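You operate a simulated robot arm through the tools that you are given. There is no shell and no other tool. Be economical: measure what you need, move in short steps, check, and stop when the job is done.

Carry out the task below with a simulated robot arm. There is one attempt and no reset: what you move stays moved.

TASK
Fetch the yellow pad from the top of the front wall-side table and set it on the right half of the sill under the green blind. Put the flat carton labelled "chalk" from the top of the front wall-side table on top of the pattern plate there and the flat carton that says "WAX" on the clear patch of the framing bench. Put the yellow pot from the top of the front wall-side table on the black card there. Put the cone on the top of the front window-side table away on the top of the back cross table. Fetch the green card offcuts from the top of the front window-side table and set it on the top of the middle window-side table. Take the jar on the top of the middle window-side table and put it away on the left half of the sill under the green blind. Any order will do. Set down upright: cone, jar.

Only the result counts: the job must be done as asked and must still hold three seconds after the hand-in. Knocking over, shifting, dropping, spilling or breaking anything else fails it.

THE ROBOT
A 6-joint arm with a two-finger parallel gripper on a trunk, on a base that drives. Base frame: it is fixed to the floor where the robot stands at the start and does not move with it; the origin is under the middle of the robot, x ahead of it, y to its left, z up. Lengths are in mm, angles in degrees, forces in N, time in s.
Its first joint turns from -166.0 to 166.0 degrees. Places, roughly: black card (13x10x1 cm) [1100, 800, 700]; card offcuts [1500, 1000, 750]; clear patch of the framing bench [1800, -1800, 800]; cone (7x7x11 cm) [1400, 1100, 800]; jar (6x6x10 cm) [1400, 1600, 800]; left half of the sill under the green blind [3800, 2900, 900]; right half of the sill under the green blind [3800, 2300, 900]; top of the back cross table [-200, 4200, 700]; top of the middle window-side table [1500, 2200, 700]; yellow pad (7x5x5 cm) [800, 0, 800]; yellow pot (8x8x8 cm) [1100, 1000, 800]. Payload 3.43 kg.
Tool frame: the origin (TCP) lies between the finger pads and is the grasp point; the fingertips stand 34 mm ahead of it; z points along the fingers, y is the line along which they close. Largest opening 128 mm; finger width 24, thickness 12; the body of the gripper, 48 by 130 mm, starts 96 mm behind the TCP.
Orientation is that of the tool frame in the base frame, as a unit quaternion [x, y, z, w]. With the fingers straight down and closing along the base's y, the tool's x points along the base's -x, its y along +y and its z along -z.

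THE INTERFACE
- The arm moves only by the tool send_rows. Its argument "rows" is a list that holds one entry, the list of rows, each a list of 7 numbers: the shift along the tool's x, y, z in mm, then the turn, a rotation vector about the tool's x, y, z in degrees, then the finger opening in mm, from 0 to 128. In form: [[[dx, dy, dz, ax, ay, az, fingers], ...]]. A call has 1 to 20 rows; each row shifts and turns the commanded pose from where the row before left it, along the tool's axes as they then stand. A row lasts 0.2 s, in which the tool goes at most 50 mm and 8.6 degrees; a call with a longer step from one row to the next is refused whole, and so is a gripper value outside its range. A pose out of reach is approached as far as the arm can. The call stops where the force on the tool passes 40 N (or 10 N more than at its start, if that is more) or the arm is blocked; 0.2 s more then pass. The fingers move at their own pace (about 153 mm/s each) and stop on an object; they squeeze with about 37 N. The grip force told is the motor's: it shows also when the fingers shut on nothing. Time passes only in rows, and 0.2 s behind the last, so rows that do not move let the fingers close. The reply holds the time, the measured pose of the TCP, the force on the tool along the base axes, the opening and the grip force, in the units named above and with some noise, with the torque about the TCP (base axes, N m) and any sound that the robot's microphone picked up.
- Cameras (640 x 400 px; columns grow to the right, rows downward): "scene" is now at [179.4, 250.7, 1217.7]; the picture's right is [0.25, -0.97, 0.00], its down [-0.47, -0.12, -0.87] and it looks along [0.85, 0.22, -0.49] (base axes); focal length 257 px, centre (320, 200). "wrist" rides on the gripper at [76, -11, -160] in the tool frame; the picture's right is [0.15, 0.99, 0.00], its down [-0.88, 0.13, -0.46] and it looks along [-0.45, 0.07, 0.89] (tool axes); focal length 234 px, centre (320, 200). There is no depth. A picture from a camera that has moved, and an enlarged one, comes with that camera's place and axes in the base frame and with its lens. The place of the scene camera against the robot may be out by one fixed shift of up to 18 mm in any direction.
- get_image(camera): a new picture of that camera. No time passes.
- drive_base(legs): drives the robot by 1 to 6 legs, each [ahead, left, turn to the left] in mm, mm and degrees, along the robot's own axes; the way and the turn of a leg run together, so that a leg with both is an arc; at most 1500 mm and 180 degrees a leg. The arm and the cameras ride along, it lands a little off, and it stops where it bumps. It gives what a move gives.
- head_to(pan, tilt): turns the head with the scene camera to pan (to the left, within 143 degrees either way) and tilt (down, from -29 to 69), counted from straight ahead of the robot. It gives what a move gives.
- close_up(camera, box): a new picture of the part [left, top, right, bottom] of that camera's present view, enlarged. No time passes.
- hand_in(): hands the job in; it is judged then, once.

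Go step by step. Nothing tells you exact positions but the pictures and the camera data: compare them with the known pose of the tool, close in by small moves and look again before you grip or let go. The budget is 207 turns and 184 pictures, counting those below and the enlarged ones. Unless the task says otherwise, let go and move clear before handing in.

The tools are called as a command line: name --argument value ..., lists and objects as JSON in quotes. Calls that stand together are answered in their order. send_rows: Moves the arm, as the interface text tells. Its arguments: {"type":"object","properties":{"rows":{"type":"array","items":{"type":"array","items":{"type":"array","items":{"type":"number"}}}}},"required":["rows"]} The other tools are called the same way: drive_base (legs) drives the base; head_to (pan, tilt) turns the head that bears the scene camera; get_image (camera) takes a picture; close_up (camera, box) takes an enlarged picture of a part of a camera's view; hand_in () hands the job in.

At the start:

```text
time: 0.0
tcp_pos: [371.1, 442.8, 977.7]
ee_rot: [0.0, 1.0, 0.0, 0.0]
contact_force: [-0.5, -0.1, 0.4]
ft_torque: [-0.03, -0.01, 0.01]
width: 128.2
finger_force: 0.0
robot x, y, heading: [-3.7, 1.9, 0.1]
head pan, tilt: [14.5, 29.0]
```

scene: 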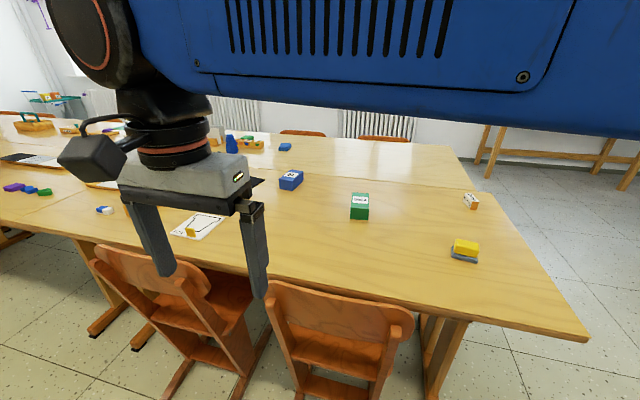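
wrist: 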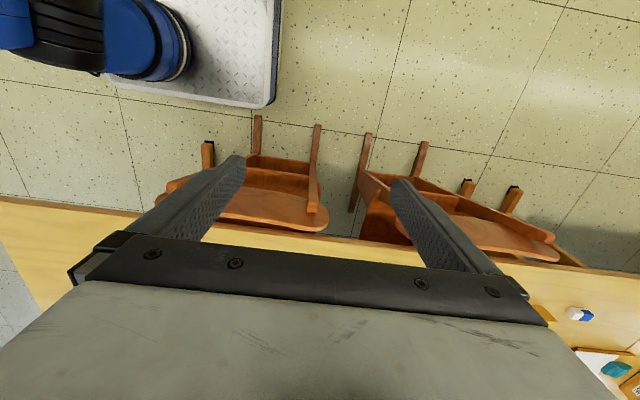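

I see the front table with a yellow pad, a green box and a blue box, and the arm blocks part of the view. I'll look at the details and survey the room.

close_up --camera "scene" --box '[240, 120, 500, 280]'

close_up --camera "scene" --box '[0, 80, 260, 240]'

head_to --pan 60 --tilt 20

get_image --camera "scene"

head_to --pan -40 --tilt 20

get_image --camera "scene"

```text
2.46 times, centred on (370, 200) of scene
camera zoom: at [179.4, 250.7, 1217.7], right [0.25, -0.97, 0.0], down [-0.47, -0.12, -0.87], along [0.85, 0.22, -0.49], focal length 633 px, centre (197, 200)
```

zoom: 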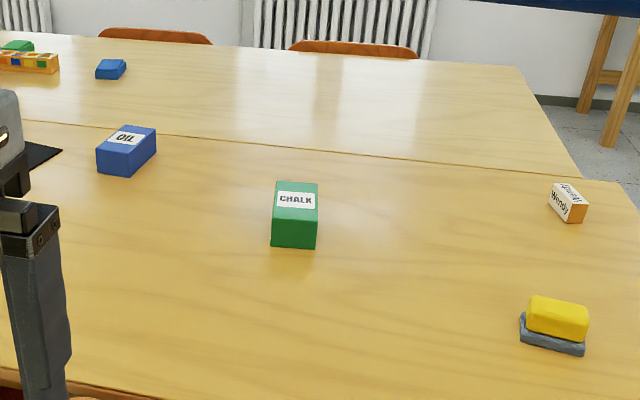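

```text
2.46 times, centred on (130, 160) of scene
camera zoom: at [179.4, 250.7, 1217.7], right [0.25, -0.97, 0.0], down [-0.47, -0.12, -0.87], along [0.85, 0.22, -0.49], focal length 633 px, centre (788, 298)
```

zoom: 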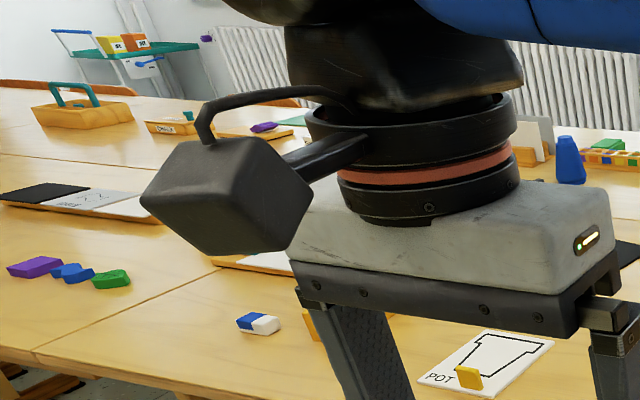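

```text
time: 1.1
tcp_pos: [371.7, 443.2, 977.0]
ee_rot: [0.0, 1.0, 0.0, -0.001]
contact_force: [-0.3, -0.4, 0.4]
ft_torque: [0.02, 0.0, -0.01]
width: 128.0
finger_force: 0.0
robot x, y, heading: [0.3, 0.6, -0.1]
head pan, tilt: [60.0, 20.0]
```

```text
179 pictures are left
camera scene: at [138.1, 308.5, 1232.3], right [0.87, -0.5, 0.0], down [-0.17, -0.3, -0.94], along [0.47, 0.81, -0.34], focal length 257 px, centre (320, 200)
```

scene: 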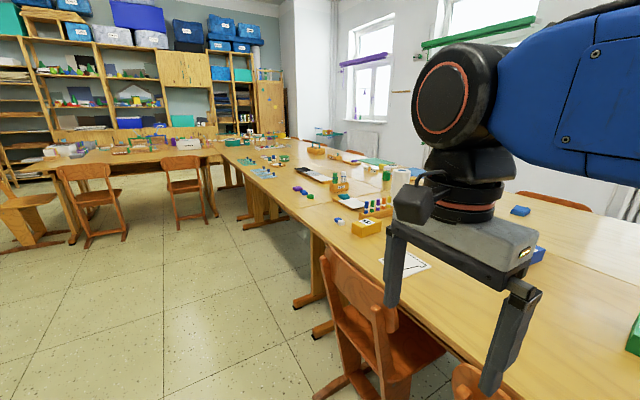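

```text
time: 2.9
tcp_pos: [371.5, 443.5, 976.3]
ee_rot: [0.0, 1.0, 0.0, 0.0]
contact_force: [1.2, 0.2, 1.1]
ft_torque: [-0.02, 0.01, 0.02]
width: 127.9
finger_force: 0.0
robot x, y, heading: [1.4, 3.6, 0.0]
head pan, tilt: [-40.0, 20.0]
```

```text
178 pictures are left
camera scene: at [162.9, 168.1, 1232.3], right [-0.64, -0.77, 0.0], down [-0.26, 0.22, -0.94], along [0.72, -0.6, -0.34], focal length 257 px, centre (320, 200)
```

scene: 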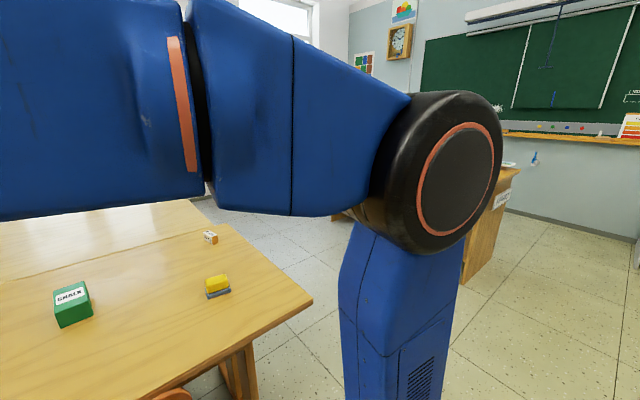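

The arm blocks much of the view. I'll drive left along the table to see the rest of it.

drive_base --legs '[[-60, 0, 0], [0, 800, 0]]'

head_to --pan -20 --tilt 25

get_image --camera "scene"

head_to --pan 50 --tilt 20

get_image --camera "scene"

```text
time: 7.8
tcp_pos: [315.9, 1244.6, 976.4]
ee_rot: [0.003, 1.0, 0.0, 0.0]
contact_force: [0.1, 0.2, -0.3]
ft_torque: [0.04, -0.01, -0.02]
width: 128.1
finger_force: 0.0
robot x, y, heading: [-55.5, 805.4, -0.4]
head pan, tilt: [-40.0, 20.0]
```

```text
time: 8.6
tcp_pos: [315.8, 1244.6, 976.8]
ee_rot: [0.003, 1.0, 0.0, 0.0]
contact_force: [-0.1, -0.2, -0.1]
ft_torque: [-0.01, 0.0, 0.0]
width: 128.1
finger_force: 0.1
robot x, y, heading: [-59.1, 802.2, -0.5]
head pan, tilt: [-20.0, 25.0]
```

```text
177 pictures are left
camera scene: at [121.6, 998.4, 1224.2], right [-0.35, -0.94, 0.0], down [-0.4, 0.15, -0.91], along [0.85, -0.32, -0.42], focal length 257 px, centre (320, 200)
```

scene: 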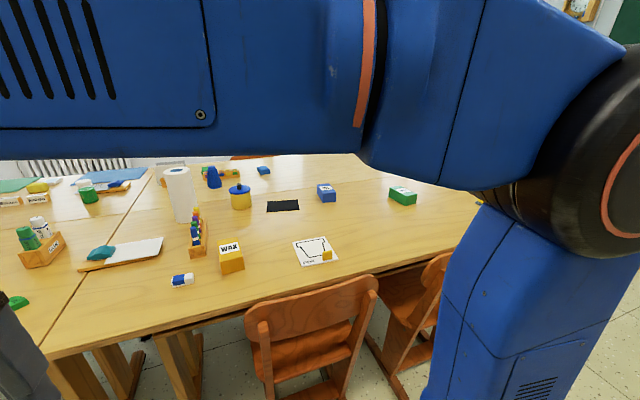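

```text
time: 10.0
tcp_pos: [316.3, 1243.1, 977.0]
ee_rot: [0.002, 1.0, 0.0, 0.0]
contact_force: [0.2, 0.2, -0.2]
ft_torque: [-0.02, -0.03, 0.02]
width: 128.1
finger_force: 0.0
robot x, y, heading: [-59.4, 802.1, -0.1]
head pan, tilt: [50.0, 20.0]
```

```text
176 pictures are left
camera scene: at [95.5, 1101.4, 1232.3], right [0.76, -0.65, 0.0], down [-0.22, -0.26, -0.94], along [0.61, 0.72, -0.34], focal length 257 px, centre (320, 200)
```

scene: 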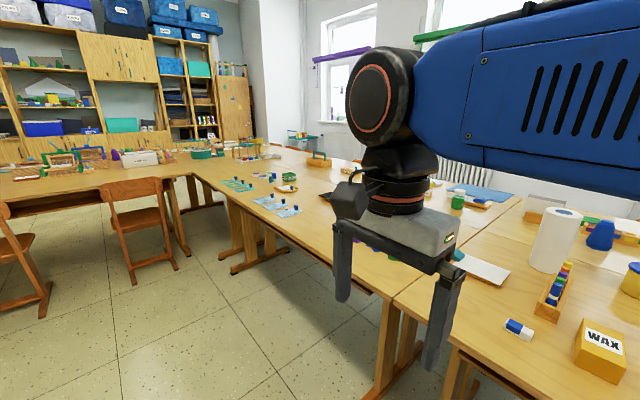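

I can now see WAX, the outlined plate, the black card, the yellow pot and the blue cone. I'll take close-ups for localization.

close_up --camera "scene" --box '[440, 160, 640, 285]'

head_to --pan -12 --tilt 25

close_up --camera "scene" --box '[190, 150, 450, 300]'

close_up --camera "scene" --box '[0, 150, 260, 300]'

```text
3.20 times, centred on (540, 222) of scene
camera zoom: at [95.5, 1101.4, 1232.3], right [0.76, -0.65, 0.0], down [-0.22, -0.26, -0.94], along [0.61, 0.72, -0.34], focal length 822 px, centre (-384, 128)
```

zoom: 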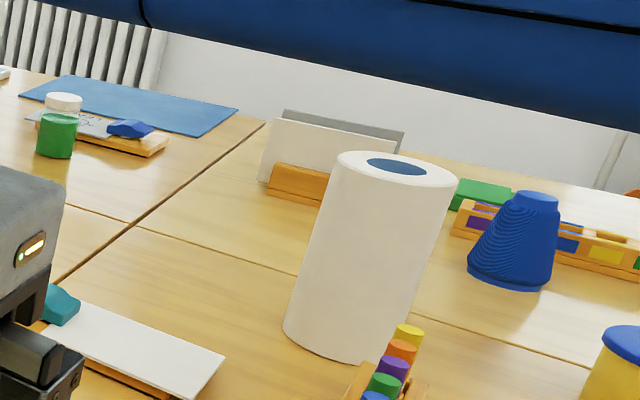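

```text
time: 11.3
tcp_pos: [316.0, 1242.9, 977.7]
ee_rot: [0.002, 1.0, 0.0, 0.0]
contact_force: [0.5, 0.6, 0.9]
ft_torque: [-0.01, 0.03, 0.02]
width: 128.0
finger_force: 0.0
robot x, y, heading: [-54.6, 799.9, -0.2]
head pan, tilt: [-12.0, 25.0]
```

```text
2.46 times, centred on (320, 225) of scene
camera zoom: at [125.3, 1010.9, 1224.2], right [-0.21, -0.98, 0.0], down [-0.41, 0.09, -0.91], along [0.89, -0.19, -0.42], focal length 633 px, centre (320, 138)
```

zoom: 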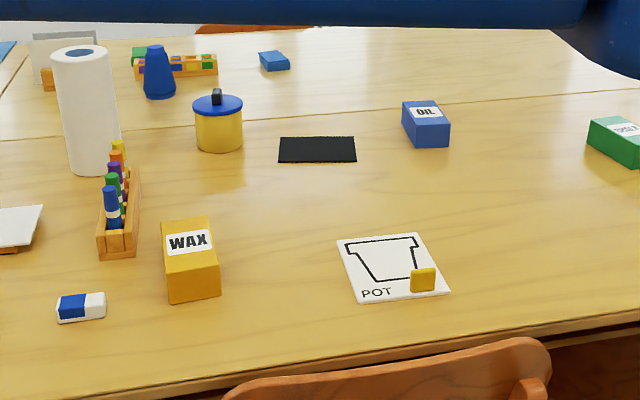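

```text
2.46 times, centred on (130, 225) of scene
camera zoom: at [125.3, 1010.9, 1224.2], right [-0.21, -0.98, 0.0], down [-0.41, 0.09, -0.91], along [0.89, -0.19, -0.42], focal length 633 px, centre (788, 138)
```

zoom: 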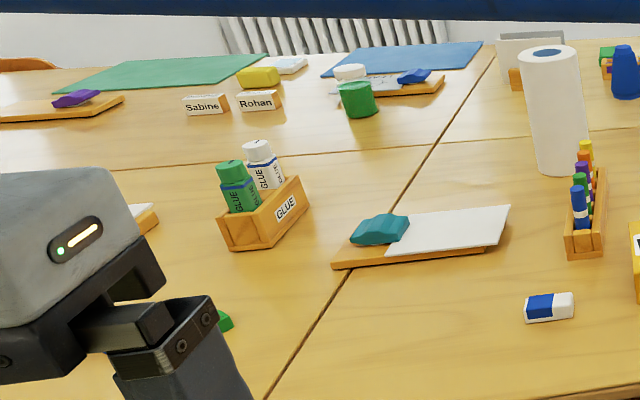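

Next I'll look straight down to gauge how far I can approach the table and chairs.

head_to --pan 0 --tilt 69

get_image --camera "scene"

get_image --camera "wrist"

```text
time: 12.4
tcp_pos: [315.8, 1244.9, 977.4]
ee_rot: [0.001, 1.0, 0.0, 0.0]
contact_force: [0.2, -0.4, 0.0]
ft_torque: [-0.01, 0.0, 0.0]
width: 128.0
finger_force: 0.0
robot x, y, heading: [-59.4, 803.6, -0.4]
head pan, tilt: [0.0, 68.8]
```

```text
172 pictures are left
camera scene: at [91.2, 1030.1, 1164.8], right [-0.01, -1.0, 0.0], down [-0.93, 0.01, -0.36], along [0.36, 0.0, -0.93], focal length 257 px, centre (320, 200)
```

scene: 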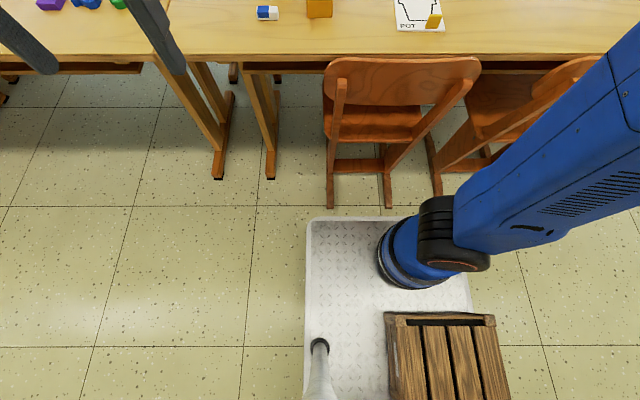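

```text
171 pictures are left
camera wrist: at [241.2, 1232.5, 1136.3], right [-0.14, 0.99, 0.0], down [0.88, 0.13, 0.46], along [0.45, 0.07, -0.89], focal length 234 px, centre (320, 200)
```

wrist: 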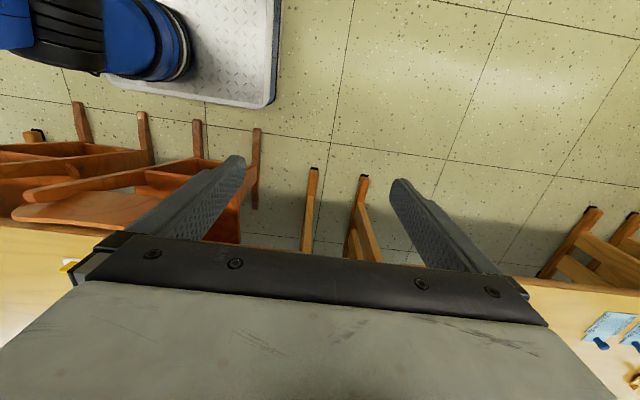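

The arm's column seems to stand about 250 mm ahead of the robot's centre, and the chair feet leave me a little room in front. I'll edge forward and left, then bring the arm over the table to look with the wrist camera.

drive_base --legs '[[45, 130, 0]]'

send_rows --rows '[[[0, 0, -40, 0, 0, 0, 128], [0, -30, -40, 0, 0, 0, 128], [-30, -40, 0, 0, 0, 0, 128], [-30, -40, 0, 0, 0, 0, 128], [-30, -40, 0, 0, 0, 0, 128], [-30, -40, 0, 0, 0, 0, 128], [-35, -35, 0, 0, 0, 0, 128], [-35, -35, 0, 0, 0, 0, 128], [-45, -20, 0, 0, 0, 0, 128], [-45, -20, 0, 0, 0, 0, 128], [-45, -20, 0, 0, 0, 0, 128], [-45, -20, 0, 0, 0, 0, 128]]]'

get_image --camera "wrist"

```text
time: 13.8
tcp_pos: [362.4, 1374.3, 977.0]
ee_rot: [0.004, 1.0, 0.0, 0.0]
contact_force: [0.1, -1.1, -0.3]
ft_torque: [0.03, 0.01, 0.02]
width: 127.9
finger_force: 0.1
robot x, y, heading: [-9.4, 932.1, -0.4]
head pan, tilt: [0.0, 68.8]
```

```text
time: 16.4
tcp_pos: [731.0, 1027.8, 1056.3]
ee_rot: [0.004, 1.0, 0.001, 0.001]
contact_force: [-1.4, -0.5, 1.0]
ft_torque: [0.01, -0.07, 0.0]
width: 128.1
finger_force: 0.0
robot x, y, heading: [-12.4, 933.5, -0.3]
head pan, tilt: [0.0, 68.8]
```

```text
170 pictures are left
camera wrist: at [655.1, 1017.5, 1216.2], right [-0.14, 0.99, 0.0], down [0.88, 0.12, 0.46], along [0.45, 0.06, -0.89], focal length 234 px, centre (320, 200)
```

wrist: 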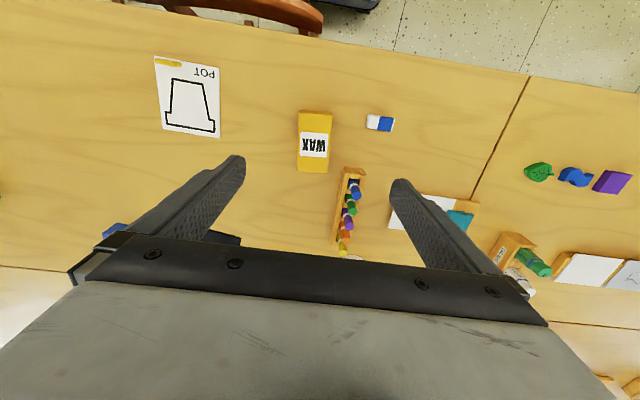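

WAX, the plate and its yellow marker show well from above. I'll zoom in for dimensions.

close_up --camera "wrist" --box '[140, 40, 400, 200]'

head_to --pan -10 --tilt 35

get_image --camera "scene"

```text
2.46 times, centred on (270, 120) of wrist
camera zoom: at [655.1, 1017.5, 1216.2], right [-0.14, 0.99, 0.0], down [0.88, 0.12, 0.46], along [0.45, 0.06, -0.89], focal length 576 px, centre (443, 397)
```

zoom: 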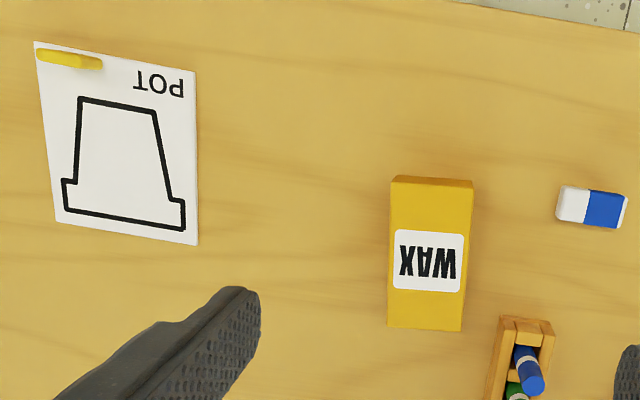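

```text
time: 17.3
tcp_pos: [730.9, 1029.3, 1057.9]
ee_rot: [0.003, 1.0, 0.0, -0.001]
contact_force: [0.0, -0.6, 0.5]
ft_torque: [0.0, -0.02, -0.01]
width: 128.0
finger_force: 0.0
robot x, y, heading: [-11.9, 935.1, -0.4]
head pan, tilt: [-10.0, 35.0]
```

```text
168 pictures are left
camera scene: at [167.9, 1144.3, 1208.3], right [-0.18, -0.98, 0.0], down [-0.56, 0.1, -0.82], along [0.81, -0.15, -0.57], focal length 257 px, centre (320, 200)
```

scene: 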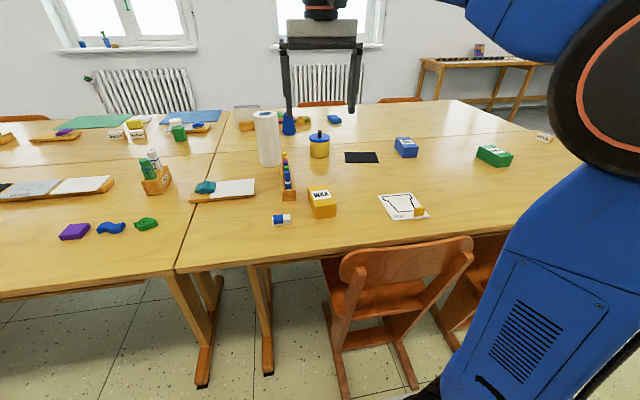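

WAX measures roughly 105x57x50 mm at [760,1020]. Next I'll move forward to view the pot, the black card and the cone.

send_rows --rows '[[[-45, -20, 0, 0, 0, 0, 128], [-45, -20, 0, 0, 0, 0, 128], [-45, -20, 0, 0, 0, 0, 128], [-45, -20, 0, 0, 0, 0, 128], [-45, -10, 0, 0, 0, 0, 128], [-45, 0, 0, 0, 0, 0, 128]]]'

get_image --camera "wrist"

```text
time: 18.7
tcp_pos: [999.0, 938.8, 1058.5]
ee_rot: [0.004, 1.0, 0.0, 0.001]
contact_force: [-1.3, 0.3, 2.0]
ft_torque: [0.03, -0.07, 0.02]
width: 127.9
finger_force: 0.1
robot x, y, heading: [-10.8, 929.3, -0.4]
head pan, tilt: [-10.0, 35.0]
```

```text
167 pictures are left
camera wrist: at [924.7, 928.2, 1217.4], right [-0.14, 0.99, 0.0], down [0.88, 0.12, 0.46], along [0.45, 0.06, -0.89], focal length 234 px, centre (320, 200)
```

wrist: 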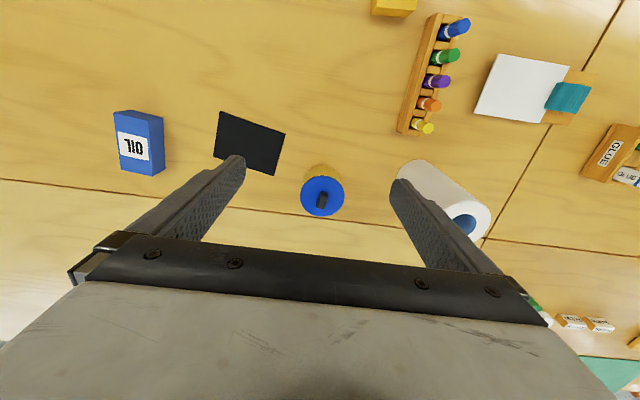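

Pot is around [1120,961] and the black card is centred near [1060,800]. I'll move above the pot and check again.

send_rows --rows '[[[-40, 8, 0, 0, 0, 0, 128], [-40, 8, 0, 0, 0, 0, 128], [-40, 6, 20, 0, 0, 0, 128], [0, 0, 40, 0, 0, 0, 128], [0, 0, 40, 0, 0, 0, 128], [0, 0, 30, 0, 0, 0, 128]]]'

get_image --camera "wrist"

```text
time: 20.1
tcp_pos: [1085.2, 956.2, 888.9]
ee_rot: [0.003, 1.0, 0.0, 0.001]
contact_force: [-0.7, -0.1, 1.2]
ft_torque: [-0.01, 0.0, -0.03]
width: 128.1
finger_force: 0.1
out of reach, approached as far as the arm can: row 1, 2, 3
robot x, y, heading: [-16.7, 929.8, -0.7]
head pan, tilt: [-10.0, 35.0]
```

```text
166 pictures are left
camera wrist: at [1010.8, 945.4, 1049.5], right [-0.14, 0.99, 0.0], down [0.88, 0.12, 0.46], along [0.45, 0.06, -0.89], focal length 234 px, centre (320, 200)
```

wrist: 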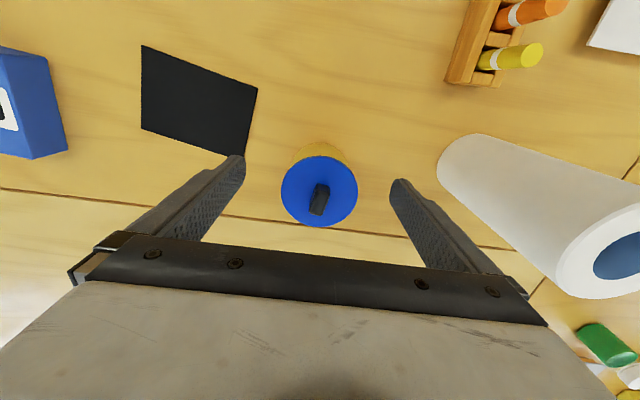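

Pot centre is about [1124,961]. I'll try reaching forward from here.

send_rows --rows '[[[-20, 2, 0, 0, 0, 0, 128], [-20, 2, 0, 0, 0, 0, 128]]]'

```text
time: 20.7
tcp_pos: [1126.0, 960.7, 890.6]
ee_rot: [0.003, 1.0, 0.0, 0.001]
contact_force: [-0.8, 1.2, -0.1]
ft_torque: [-0.01, -0.05, 0.0]
width: 128.2
finger_force: 0.0
robot x, y, heading: [-11.6, 931.4, -0.5]
head pan, tilt: [-10.0, 35.0]
```

The reach worked, so I descend and grip the pot.

send_rows --rows '[[[0, 0, 35, 0, 0, 0, 128], [0, 0, 35, 0, 0, 0, 128], [0, 0, 28, 0, 0, 0, 128], [0, 0, 0, 0, 0, 0, 70], [0, 0, 0, 0, 0, 0, 40], [0, 0, 0, 0, 0, 0, 40]]]'

get_image --camera "wrist"

close_up --camera "scene" --box '[240, 100, 440, 220]'

```text
time: 22.1
tcp_pos: [1126.9, 960.3, 791.6]
ee_rot: [0.004, 1.0, 0.0, 0.0]
contact_force: [-0.2, -0.7, 0.7]
ft_torque: [-0.02, 0.02, -0.01]
width: 82.6
finger_force: 37.7
robot x, y, heading: [-9.9, 928.6, -0.5]
head pan, tilt: [-10.0, 35.0]
heard: snap
```

```text
165 pictures are left
camera wrist: at [1051.2, 949.3, 950.9], right [-0.14, 0.99, 0.0], down [0.88, 0.12, 0.46], along [0.45, 0.06, -0.89], focal length 234 px, centre (320, 200)
```

wrist: 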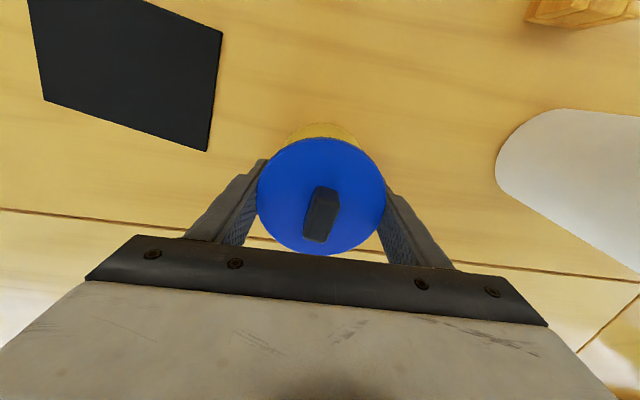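

```text
3.20 times, centred on (340, 160) of scene
camera zoom: at [167.9, 1144.2, 1208.4], right [-0.18, -0.98, 0.0], down [-0.56, 0.1, -0.82], along [0.81, -0.15, -0.57], focal length 822 px, centre (256, 328)
```

zoom: 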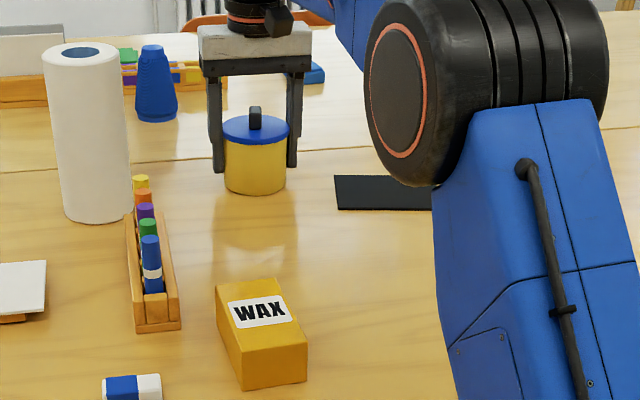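

I heard a snap, and the fingers hold the lid rim at 82.6 mm. I'll lift slowly to see whether the whole pot comes with it.

send_rows --rows '[[[0, 0, -10, 0, 0, 0, 40], [0, 0, -20, 0, 0, 0, 40]]]'

close_up --camera "scene" --box '[270, 90, 370, 180]'

```text
time: 22.7
tcp_pos: [1125.7, 959.6, 822.2]
ee_rot: [0.003, 1.0, 0.0, 0.001]
contact_force: [0.6, 0.0, -0.1]
ft_torque: [0.0, -0.01, -0.01]
width: 82.3
finger_force: 36.9
robot x, y, heading: [-17.1, 931.9, -0.3]
head pan, tilt: [-10.0, 35.0]
```

```text
4.44 times, centred on (320, 135) of scene
camera zoom: at [168.0, 1144.2, 1208.4], right [-0.18, -0.98, 0.0], down [-0.56, 0.1, -0.82], along [0.81, -0.15, -0.57], focal length 1142 px, centre (320, 489)
```

zoom: 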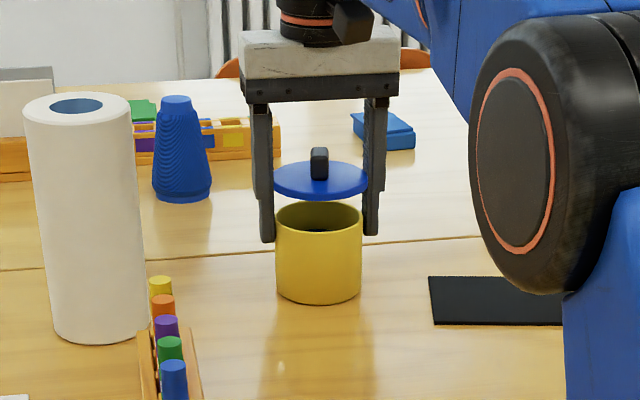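

Only the lid lifted: it's separate and wider than the body. I'll set it back straight down and release, then grip the body with a tilted tool so the fingers miss the lid.

send_rows --rows '[[[0, 0, 15, 0, 0, 0, 40], [0, 0, 15, 0, 0, 0, 40], [0, 0, 2, 0, 0, 0, 40]]]'

close_up --camera "scene" --box '[270, 90, 370, 180]'

```text
time: 23.5
tcp_pos: [1124.5, 960.1, 791.2]
ee_rot: [0.003, 1.0, 0.001, 0.002]
contact_force: [3.5, 2.7, 10.9]
ft_torque: [-0.33, 0.36, 0.02]
width: 82.3
finger_force: 37.2
robot x, y, heading: [-10.9, 931.5, -0.5]
head pan, tilt: [-10.0, 35.0]
```

```text
4.44 times, centred on (320, 135) of scene
camera zoom: at [167.6, 1144.3, 1208.5], right [-0.18, -0.98, 0.0], down [-0.56, 0.1, -0.82], along [0.81, -0.15, -0.57], focal length 1142 px, centre (320, 489)
```

zoom: 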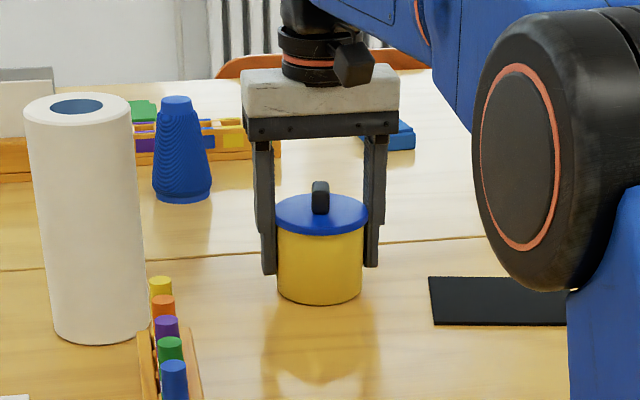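

The lid sits back on the pot. I open the fingers, rise clear and tilt the tool forward.

send_rows --rows '[[[0, 0, 0, 0, 0, 0, 100], [0, 0, 0, 0, 0, 0, 128], [0, 0, 0, 0, 0, 0, 128], [0, 0, -40, 0, 0, 0, 128], [0, 0, -45, 0, 0, 0, 128], [0, 0, -45, 0, 0, 0, 128], [45, 0, 0, 0, 0, 0, 128], [45, 0, 0, 0, 0, 0, 128], [45, 0, 0, 0, -8.5, 0, 128], [0, 0, 0, 0, -8.5, 0, 128], [0, 0, 0, 0, -8.5, 0, 128], [0, 0, 0, 0, -8.5, 0, 128], [0, 0, 0, 0, -8.5, 0, 128], [0, 0, 0, 0, -8, 0, 128]]]'

get_image --camera "scene"

get_image --camera "wrist"

```text
time: 26.5
tcp_pos: [990.6, 961.0, 918.2]
ee_rot: [0.003, 0.904, -0.001, 0.428]
contact_force: [0.5, 0.4, -0.2]
ft_torque: [-0.02, 0.02, 0.0]
width: 127.8
finger_force: 0.1
robot x, y, heading: [-10.3, 931.3, -0.3]
head pan, tilt: [-10.0, 35.0]
heard: snap
```

```text
161 pictures are left
camera scene: at [168.0, 1144.2, 1208.4], right [-0.18, -0.98, 0.0], down [-0.56, 0.1, -0.82], along [0.81, -0.15, -0.57], focal length 257 px, centre (320, 200)
```

scene: 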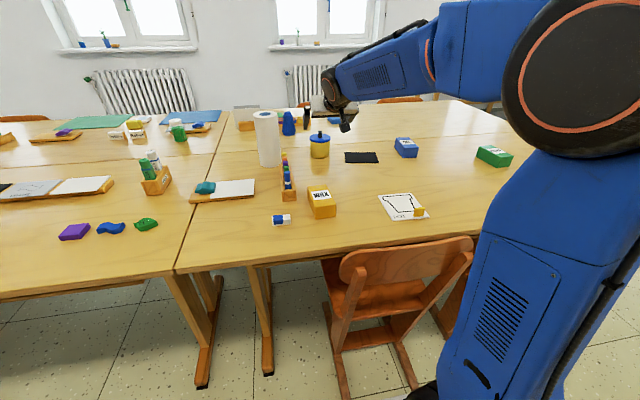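

```text
160 pictures are left
camera wrist: at [819.9, 950.8, 961.3], right [-0.09, 0.99, -0.11], down [0.21, 0.13, 0.97], along [0.97, 0.06, -0.22], focal length 234 px, centre (320, 200)
```

wrist: 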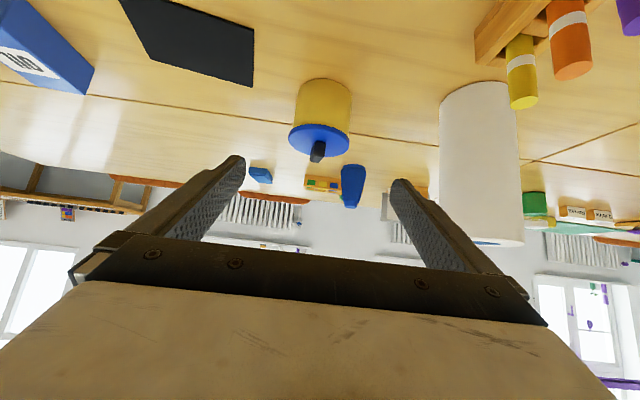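

Upright pot with its lid seated is visible between the fingers. I approach along the tool axis, first most of the way.

send_rows --rows '[[[25, 0, 43, 0, 0, 0, 128], [0, 0, 40, 0, 0, 0, 128], [0, 0, 40, 0, 0, 0, 128], [0, 0, 30, 0, 0, 0, 128]]]'

get_image --camera "wrist"

close_up --camera "scene" --box '[240, 90, 400, 190]'

```text
time: 27.5
tcp_pos: [1094.1, 957.5, 804.7]
ee_rot: [0.004, 0.904, -0.002, 0.427]
contact_force: [-0.9, -0.9, 0.2]
ft_torque: [0.01, 0.04, 0.0]
width: 127.8
finger_force: 0.0
robot x, y, heading: [-12.6, 932.2, 0.0]
head pan, tilt: [-10.0, 35.0]
```

```text
159 pictures are left
camera wrist: at [923.7, 948.1, 846.9], right [-0.09, 0.99, -0.11], down [0.21, 0.13, 0.97], along [0.97, 0.06, -0.22], focal length 234 px, centre (320, 200)
```

wrist: 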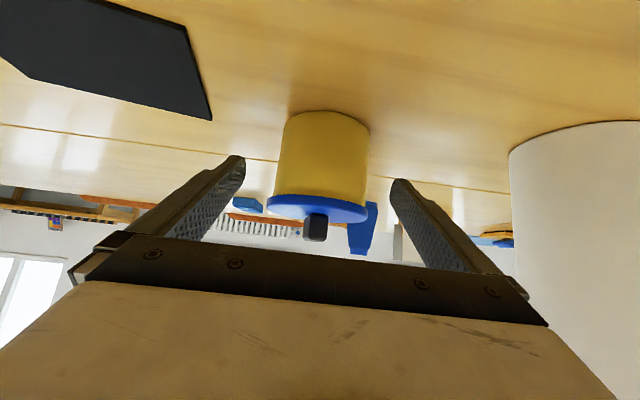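

```text
4.00 times, centred on (320, 140) of scene
camera zoom: at [167.5, 1144.2, 1208.5], right [-0.18, -0.98, 0.0], down [-0.56, 0.1, -0.82], along [0.81, -0.15, -0.57], focal length 1028 px, centre (320, 440)
```

zoom: 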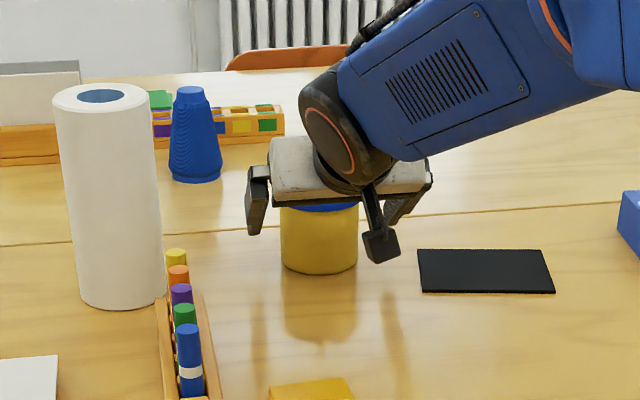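

All clear: the lid is above the grip zone. I close in the last 40 mm and grip the body.

send_rows --rows '[[[0, 2, 20, 0, 0, 0, 128], [0, 0, 18, 0, 0, 0, 128], [0, 0, 0, 0, 0, 0, 80], [0, 0, 0, 0, 0, 0, 50], [0, 0, 0, 0, 0, 0, 50]]]'

send_rows --rows '[[[-8, 0, -6, 0, 0, 0, 50], [-15, 0, -13, 0, 0, 0, 50]]]'

get_image --camera "wrist"

close_up --camera "scene" --box '[240, 90, 400, 190]'

```text
time: 28.7
tcp_pos: [1123.1, 962.0, 778.8]
ee_rot: [0.003, 0.904, -0.001, 0.427]
contact_force: [2.0, -5.6, 3.5]
ft_torque: [-0.57, -0.08, 0.07]
width: 78.6
finger_force: 37.5
robot x, y, heading: [-11.5, 933.3, -0.5]
head pan, tilt: [-10.0, 35.0]
```

```text
time: 29.3
tcp_pos: [1123.7, 961.9, 805.6]
ee_rot: [0.003, 0.905, -0.001, 0.425]
contact_force: [0.3, -0.2, -8.5]
ft_torque: [0.0, 0.01, 0.02]
width: 78.7
finger_force: 36.7
robot x, y, heading: [-8.1, 934.9, -0.2]
head pan, tilt: [-10.0, 35.0]
```

```text
157 pictures are left
camera wrist: at [952.8, 951.5, 850.1], right [-0.09, 0.99, -0.11], down [0.21, 0.13, 0.97], along [0.97, 0.06, -0.22], focal length 234 px, centre (320, 200)
```

wrist: 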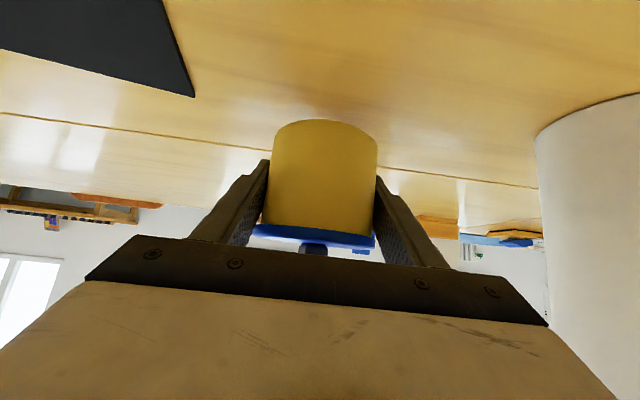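

```text
4.00 times, centred on (320, 140) of scene
camera zoom: at [168.3, 1144.3, 1208.3], right [-0.18, -0.98, 0.0], down [-0.56, 0.1, -0.82], along [0.81, -0.15, -0.57], focal length 1028 px, centre (320, 440)
```

zoom: 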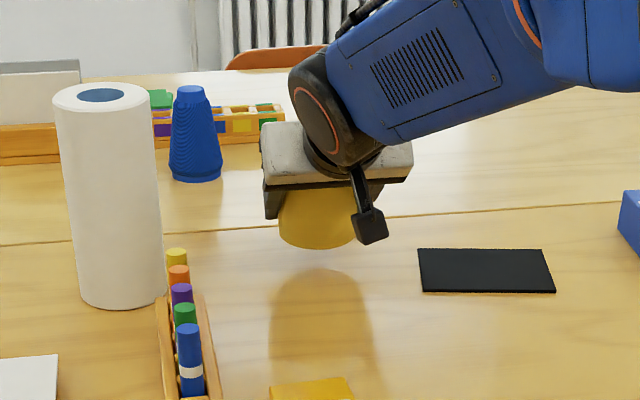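

Pot lifted with its lid on, about 8.5 N. Now I carry it over the black card.

send_rows --rows '[[[-12, 0, -10, 0, 0, 0, 50], [8, -32, -10, 0, 0, 0, 50], [8, -32, -10, 0, 0, 0, 50], [8, -32, -10, 0, 0, 0, 50], [8, -32, -10, 0, 0, 0, 50], [8, -33, -10, 0, 0, 0, 50], [0, 0, 0, 0, 0, 0, 50]]]'

get_image --camera "wrist"

head_to --pan 15 --tilt 35

get_image --camera "scene"

```text
time: 30.9
tcp_pos: [1056.3, 798.2, 825.6]
ee_rot: [0.002, 0.904, 0.0, 0.427]
contact_force: [-0.2, 1.0, -8.5]
ft_torque: [-0.02, -0.02, 0.0]
width: 78.2
finger_force: 37.2
robot x, y, heading: [-12.1, 929.0, -0.6]
head pan, tilt: [-10.0, 35.0]
```

```text
155 pictures are left
camera wrist: at [886.5, 788.6, 867.1], right [-0.09, 0.99, -0.11], down [0.21, 0.13, 0.97], along [0.97, 0.06, -0.22], focal length 234 px, centre (320, 200)
```

wrist: 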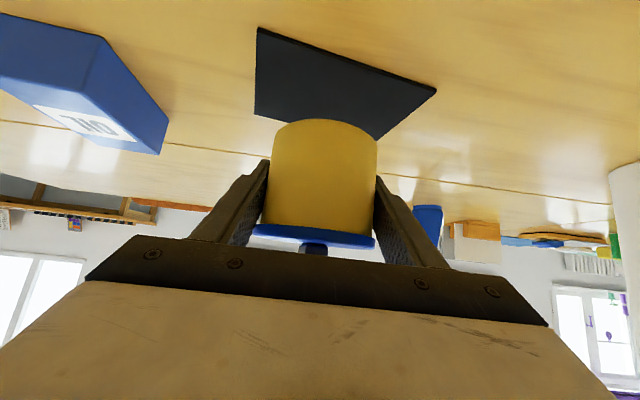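

```text
time: 31.8
tcp_pos: [1058.1, 799.7, 824.9]
ee_rot: [0.003, 0.905, -0.001, 0.426]
contact_force: [0.1, -0.2, -8.2]
ft_torque: [-0.03, 0.0, -0.02]
width: 78.5
finger_force: 36.8
robot x, y, heading: [-7.6, 930.3, -0.5]
head pan, tilt: [15.0, 35.0]
```

```text
154 pictures are left
camera scene: at [166.8, 1182.2, 1208.4], right [0.25, -0.97, 0.0], down [-0.56, -0.14, -0.82], along [0.79, 0.21, -0.57], focal length 257 px, centre (320, 200)
```

scene: 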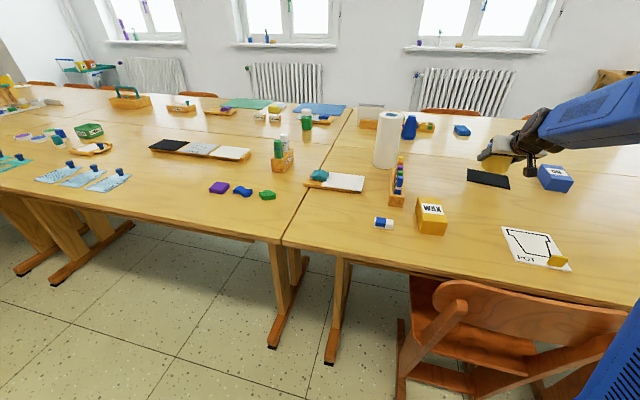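

The pot is centred over the card at [1055,800]. I lower it gently.

send_rows --rows '[[[12, 0, 10, 0, 0, 0, 50], [12, 0, 10, 0, 0, 0, 50], [4, 0, 3, 0, 0, 0, 50], [3, 0, 2.5, 0, 0, 0, 50]]]'

```text
time: 32.8
tcp_pos: [1056.4, 801.2, 785.3]
ee_rot: [0.003, 0.904, -0.001, 0.427]
contact_force: [0.0, 0.2, -7.3]
ft_torque: [0.04, -0.01, 0.02]
width: 78.0
finger_force: 37.0
robot x, y, heading: [-12.1, 934.4, -0.4]
head pan, tilt: [15.0, 35.0]
```

send_rows --rows '[[[1.6, 0, 1.3, 0, 0, 0, 50], [1.6, 0, 1.3, 0, 0, 0, 50]]]'

close_up --camera "scene" --box '[440, 130, 600, 230]'

```text
time: 33.4
tcp_pos: [1057.7, 801.2, 782.8]
ee_rot: [0.002, 0.904, 0.0, 0.428]
contact_force: [-2.7, 0.1, 12.9]
ft_torque: [-0.02, 0.29, -0.02]
width: 78.2
finger_force: 37.2
robot x, y, heading: [-9.8, 932.5, -0.5]
head pan, tilt: [15.0, 35.0]
```

```text
4.00 times, centred on (520, 180) of scene
camera zoom: at [165.9, 1182.4, 1208.5], right [0.25, -0.97, 0.0], down [-0.55, -0.14, -0.82], along [0.79, 0.21, -0.57], focal length 1028 px, centre (-480, 280)
```

zoom: 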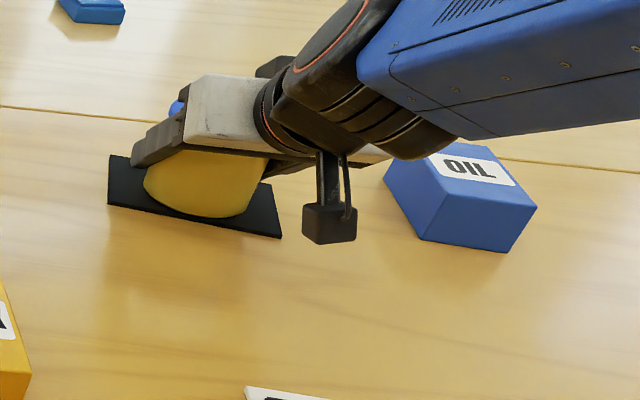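

Pot rests on the card. I'll open and back straight out along the tool.

send_rows --rows '[[[-1, 0, -0.8, 0, 0, 0, 78], [0, 0, 0, 0, 0, 0, 100], [0, 0, 0, 0, 0, 0, 128], [0, 0, 0, 0, 0, 0, 128], [0, 0, -40, 0, 0, 0, 128], [0, 0, -45, 0, 0, 0, 128], [0, 0, -45, 0, 0, 0, 128], [-40, 0, -20, 0, 0, 0, 128]]]'

get_image --camera "wrist"

close_up --camera "scene" --box '[440, 130, 600, 230]'

```text
time: 35.2
tcp_pos: [966.9, 802.4, 909.2]
ee_rot: [0.003, 0.905, -0.001, 0.426]
contact_force: [1.6, 0.2, 0.4]
ft_torque: [-0.04, 0.0, 0.02]
width: 128.0
finger_force: 0.0
robot x, y, heading: [-14.1, 935.7, -0.2]
head pan, tilt: [15.0, 35.0]
```

```text
152 pictures are left
camera wrist: at [796.1, 792.6, 951.5], right [-0.09, 0.99, -0.11], down [0.21, 0.13, 0.97], along [0.97, 0.06, -0.22], focal length 234 px, centre (320, 200)
```

wrist: 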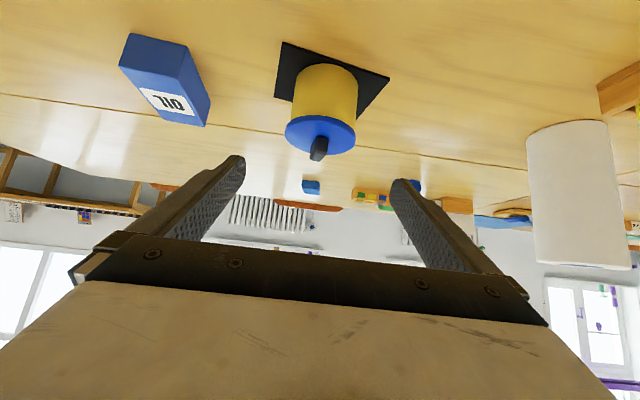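

```text
4.00 times, centred on (520, 180) of scene
camera zoom: at [166.6, 1182.3, 1208.4], right [0.25, -0.97, 0.0], down [-0.56, -0.14, -0.82], along [0.79, 0.21, -0.57], focal length 1028 px, centre (-480, 280)
```

zoom: 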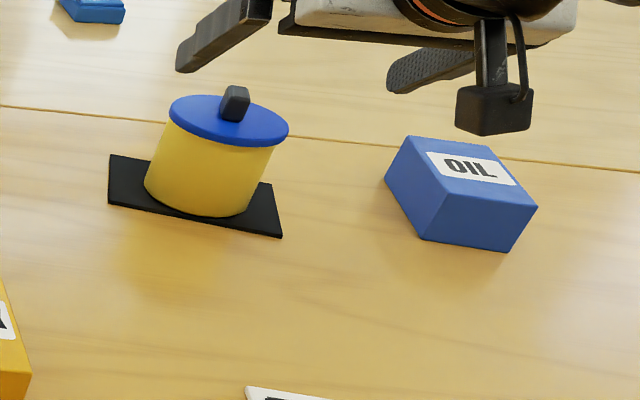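

The pot stands on the card with its lid on. I straighten the tool, shift the base right, and go to the chalk carton.

send_rows --rows '[[[-30, 0, -25, 0, 8.5, 0, 128], [-30, 0, 0, 0, 8.5, 0, 128], [0, 0, 0, 0, 8.5, 0, 128], [0, 0, 0, 0, 8.5, 0, 128], [0, 0, 0, 0, 8.5, 0, 128], [0, 0, 0, 0, 8, 0, 128], [0, 0, -30, 0, 0, 0, 128]]]'

drive_base --legs '[[0, -400, 0]]'

get_image --camera "wrist"

```text
time: 36.8
tcp_pos: [988.9, 803.0, 998.2]
ee_rot: [0.003, 1.0, 0.0, -0.001]
contact_force: [0.0, -1.0, 0.8]
ft_torque: [0.0, 0.02, -0.05]
width: 128.0
finger_force: 0.0
robot x, y, heading: [-8.2, 932.5, -0.3]
head pan, tilt: [15.0, 35.0]
```

```text
time: 39.4
tcp_pos: [985.7, 395.1, 998.2]
ee_rot: [0.005, 1.0, 0.001, -0.001]
contact_force: [-0.5, 0.0, -0.5]
ft_torque: [0.03, 0.03, -0.02]
width: 128.0
finger_force: 0.0
robot x, y, heading: [-15.5, 527.0, -0.6]
head pan, tilt: [15.0, 35.0]
```

```text
150 pictures are left
camera wrist: at [910.5, 384.3, 1157.4], right [-0.14, 0.99, 0.0], down [0.88, 0.12, 0.46], along [0.45, 0.06, -0.89], focal length 234 px, centre (320, 200)
```

wrist: 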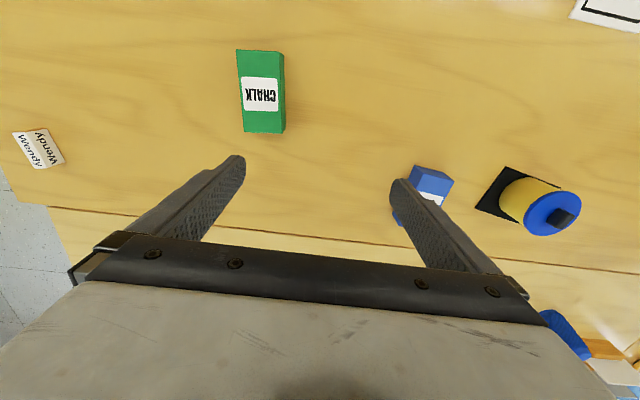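

Chalk carton is at about [940,300], 106 mm long along x. I move over it and descend partly to check.

send_rows --rows '[[[23, -48, 0, 0, 0, 0, 128], [23, -47, 0, 0, 0, 0, 128], [0, 0, 40, 0, 0, 0, 128], [0, 0, 40, 0, 0, 0, 128], [0, 0, 40, 0, 0, 0, 128]]]'

get_image --camera "wrist"

```text
refused: row 1 steps farther than a row can; nothing moved
```

```text
149 pictures are left
camera wrist: at [910.5, 384.3, 1157.4], right [-0.14, 0.99, 0.0], down [0.88, 0.12, 0.46], along [0.45, 0.06, -0.89], focal length 234 px, centre (320, 200)
```

wrist: 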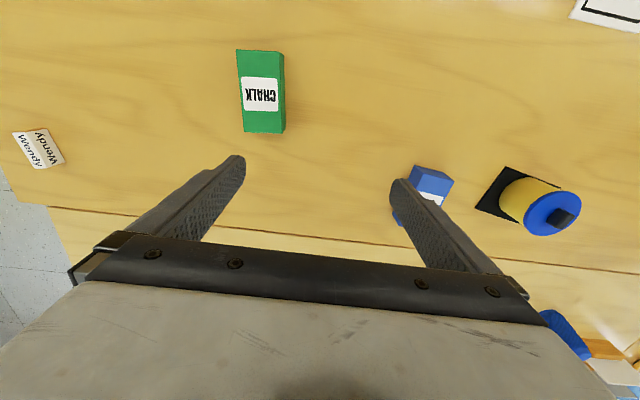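

The call was refused for a step slightly too long, so I'll split it.

send_rows --rows '[[[16, -32, 0, 0, 0, 0, 128], [15, -32, 0, 0, 0, 0, 128], [15, -31, 0, 0, 0, 0, 128], [0, 0, 40, 0, 0, 0, 128], [0, 0, 40, 0, 0, 0, 128], [0, 0, 40, 0, 0, 0, 128]]]'

get_image --camera "wrist"

```text
time: 40.8
tcp_pos: [935.7, 299.4, 875.8]
ee_rot: [0.004, 1.0, 0.0, 0.001]
contact_force: [0.6, -0.6, -0.2]
ft_torque: [0.0, -0.01, 0.01]
width: 128.0
finger_force: 0.0
robot x, y, heading: [-15.9, 529.4, -0.3]
head pan, tilt: [15.0, 35.0]
```

```text
148 pictures are left
camera wrist: at [860.9, 288.3, 1036.3], right [-0.14, 0.99, 0.0], down [0.88, 0.12, 0.46], along [0.45, 0.06, -0.89], focal length 234 px, centre (320, 200)
```

wrist: 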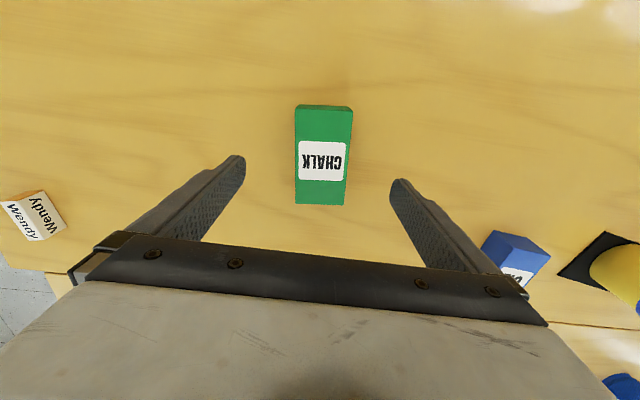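

Aligned at [934,300]. I descend, grip and lift.

send_rows --rows '[[[0, 0, 40, 0, 0, 0, 128], [0, 0, 40, 0, 0, 0, 128], [0, 0, 13, 0, 0, 0, 128], [0, 0, 0, 0, 0, 0, 60], [0, 0, 0, 0, 0, 0, 35], [0, 0, 0, 0, 0, 0, 35]]]'

send_rows --rows '[[[0, 0, -20, 0, 0, 0, 35], [0, 0, -40, 0, 0, 0, 35], [0, 0, -40, 0, 0, 0, 35], [0, 0, -40, 0, 0, 0, 35]]]'

get_image --camera "wrist"

```text
time: 42.1
tcp_pos: [937.3, 301.1, 784.0]
ee_rot: [0.005, 1.0, 0.0, 0.001]
contact_force: [0.7, 0.2, 0.0]
ft_torque: [-0.01, -0.04, -0.03]
width: 59.3
finger_force: 37.5
robot x, y, heading: [-15.8, 527.1, -0.5]
head pan, tilt: [15.0, 35.0]
```

```text
time: 43.1
tcp_pos: [939.3, 300.5, 923.2]
ee_rot: [0.005, 1.0, 0.0, 0.0]
contact_force: [0.2, 0.7, -2.2]
ft_torque: [0.07, 0.03, 0.01]
width: 59.2
finger_force: 36.6
robot x, y, heading: [-14.2, 529.6, -0.3]
head pan, tilt: [15.0, 35.0]
```

```text
147 pictures are left
camera wrist: at [864.5, 290.0, 1082.5], right [-0.14, 0.99, 0.0], down [0.88, 0.12, 0.46], along [0.45, 0.06, -0.89], focal length 234 px, centre (320, 200)
```

wrist: 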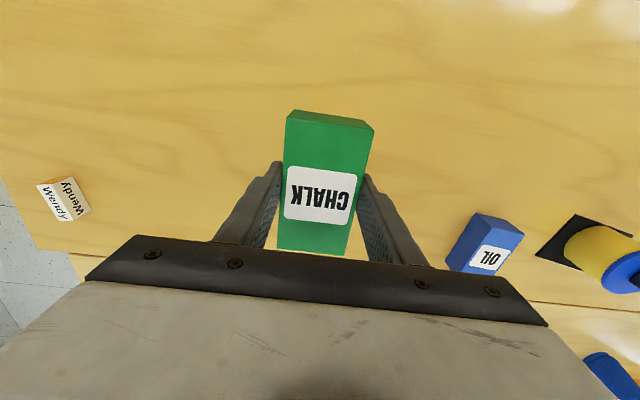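

Chalk is held. I carry it to above the plate and turn it 90° so it fits clear of the yellow marker.

send_rows --rows '[[[18, 43, 0, 0, 0, 0, 35], [18, 43, 0, 0, 0, 0, 35], [18, 43, 0, 0, 0, 0, 35], [18, 43, 0, 0, 0, 0, 35], [18, 44, 0, 0, 0, 0, 35], [18, 44, 0, 0, 0, 0, 35], [18, 44, 0, 0, 0, 0, 35], [18, 44, 0, 0, 0, 0, 35], [18, 44, 0, 0, 0, 0, 35], [18, 44, 0, 0, 0, 0, 35], [20, 44, 0, 0, 0, 0, 35]]]'

send_rows --rows '[[[0, 0, 0, 0, 0, -8.2, 35], [0, 0, 0, 0, 0, -8.2, 35], [0, 0, 0, 0, 0, -8.2, 35], [0, 0, 0, 0, 0, -8.2, 35], [0, 0, 0, 0, 0, -8.2, 35], [0, 0, 0, 0, 0, -8.2, 35], [0, 0, 0, 0, 0, -8.2, 35], [0, 0, 0, 0, 0, -8.2, 35], [0, 0, 0, 0, 0, -8.2, 35], [0, 0, 0, 0, 0, -8.2, 35], [0, 0, 0, 0, 0, -8, 35]]]'

get_image --camera "wrist"

```text
time: 45.5
tcp_pos: [741.9, 783.2, 924.9]
ee_rot: [0.006, 1.0, 0.0, -0.001]
contact_force: [-0.4, -0.7, -1.6]
ft_torque: [0.0, -0.01, 0.0]
width: 59.4
finger_force: 37.2
robot x, y, heading: [-15.7, 527.5, -0.5]
head pan, tilt: [15.0, 35.0]
```

```text
time: 48.0
tcp_pos: [744.1, 782.9, 925.7]
ee_rot: [-0.704, 0.71, 0.0, 0.0]
contact_force: [-0.4, -0.4, -2.3]
ft_torque: [0.01, -0.01, 0.0]
width: 59.4
finger_force: 37.2
robot x, y, heading: [-14.6, 527.0, -0.2]
head pan, tilt: [15.0, 35.0]
```

```text
146 pictures are left
camera wrist: at [754.7, 707.0, 1084.2], right [-0.99, -0.14, 0.0], down [-0.12, 0.88, 0.46], along [-0.06, 0.45, -0.89], focal length 234 px, centre (320, 200)
```

wrist: 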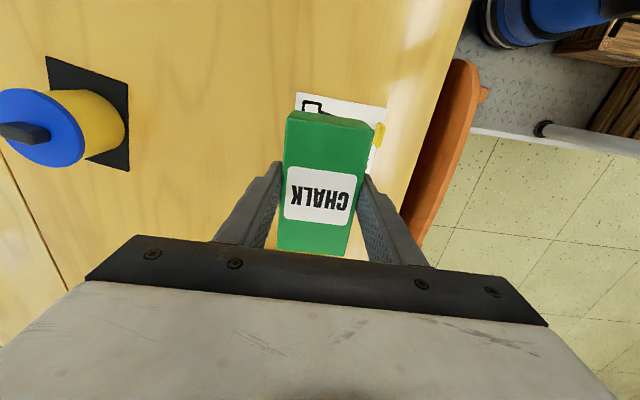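

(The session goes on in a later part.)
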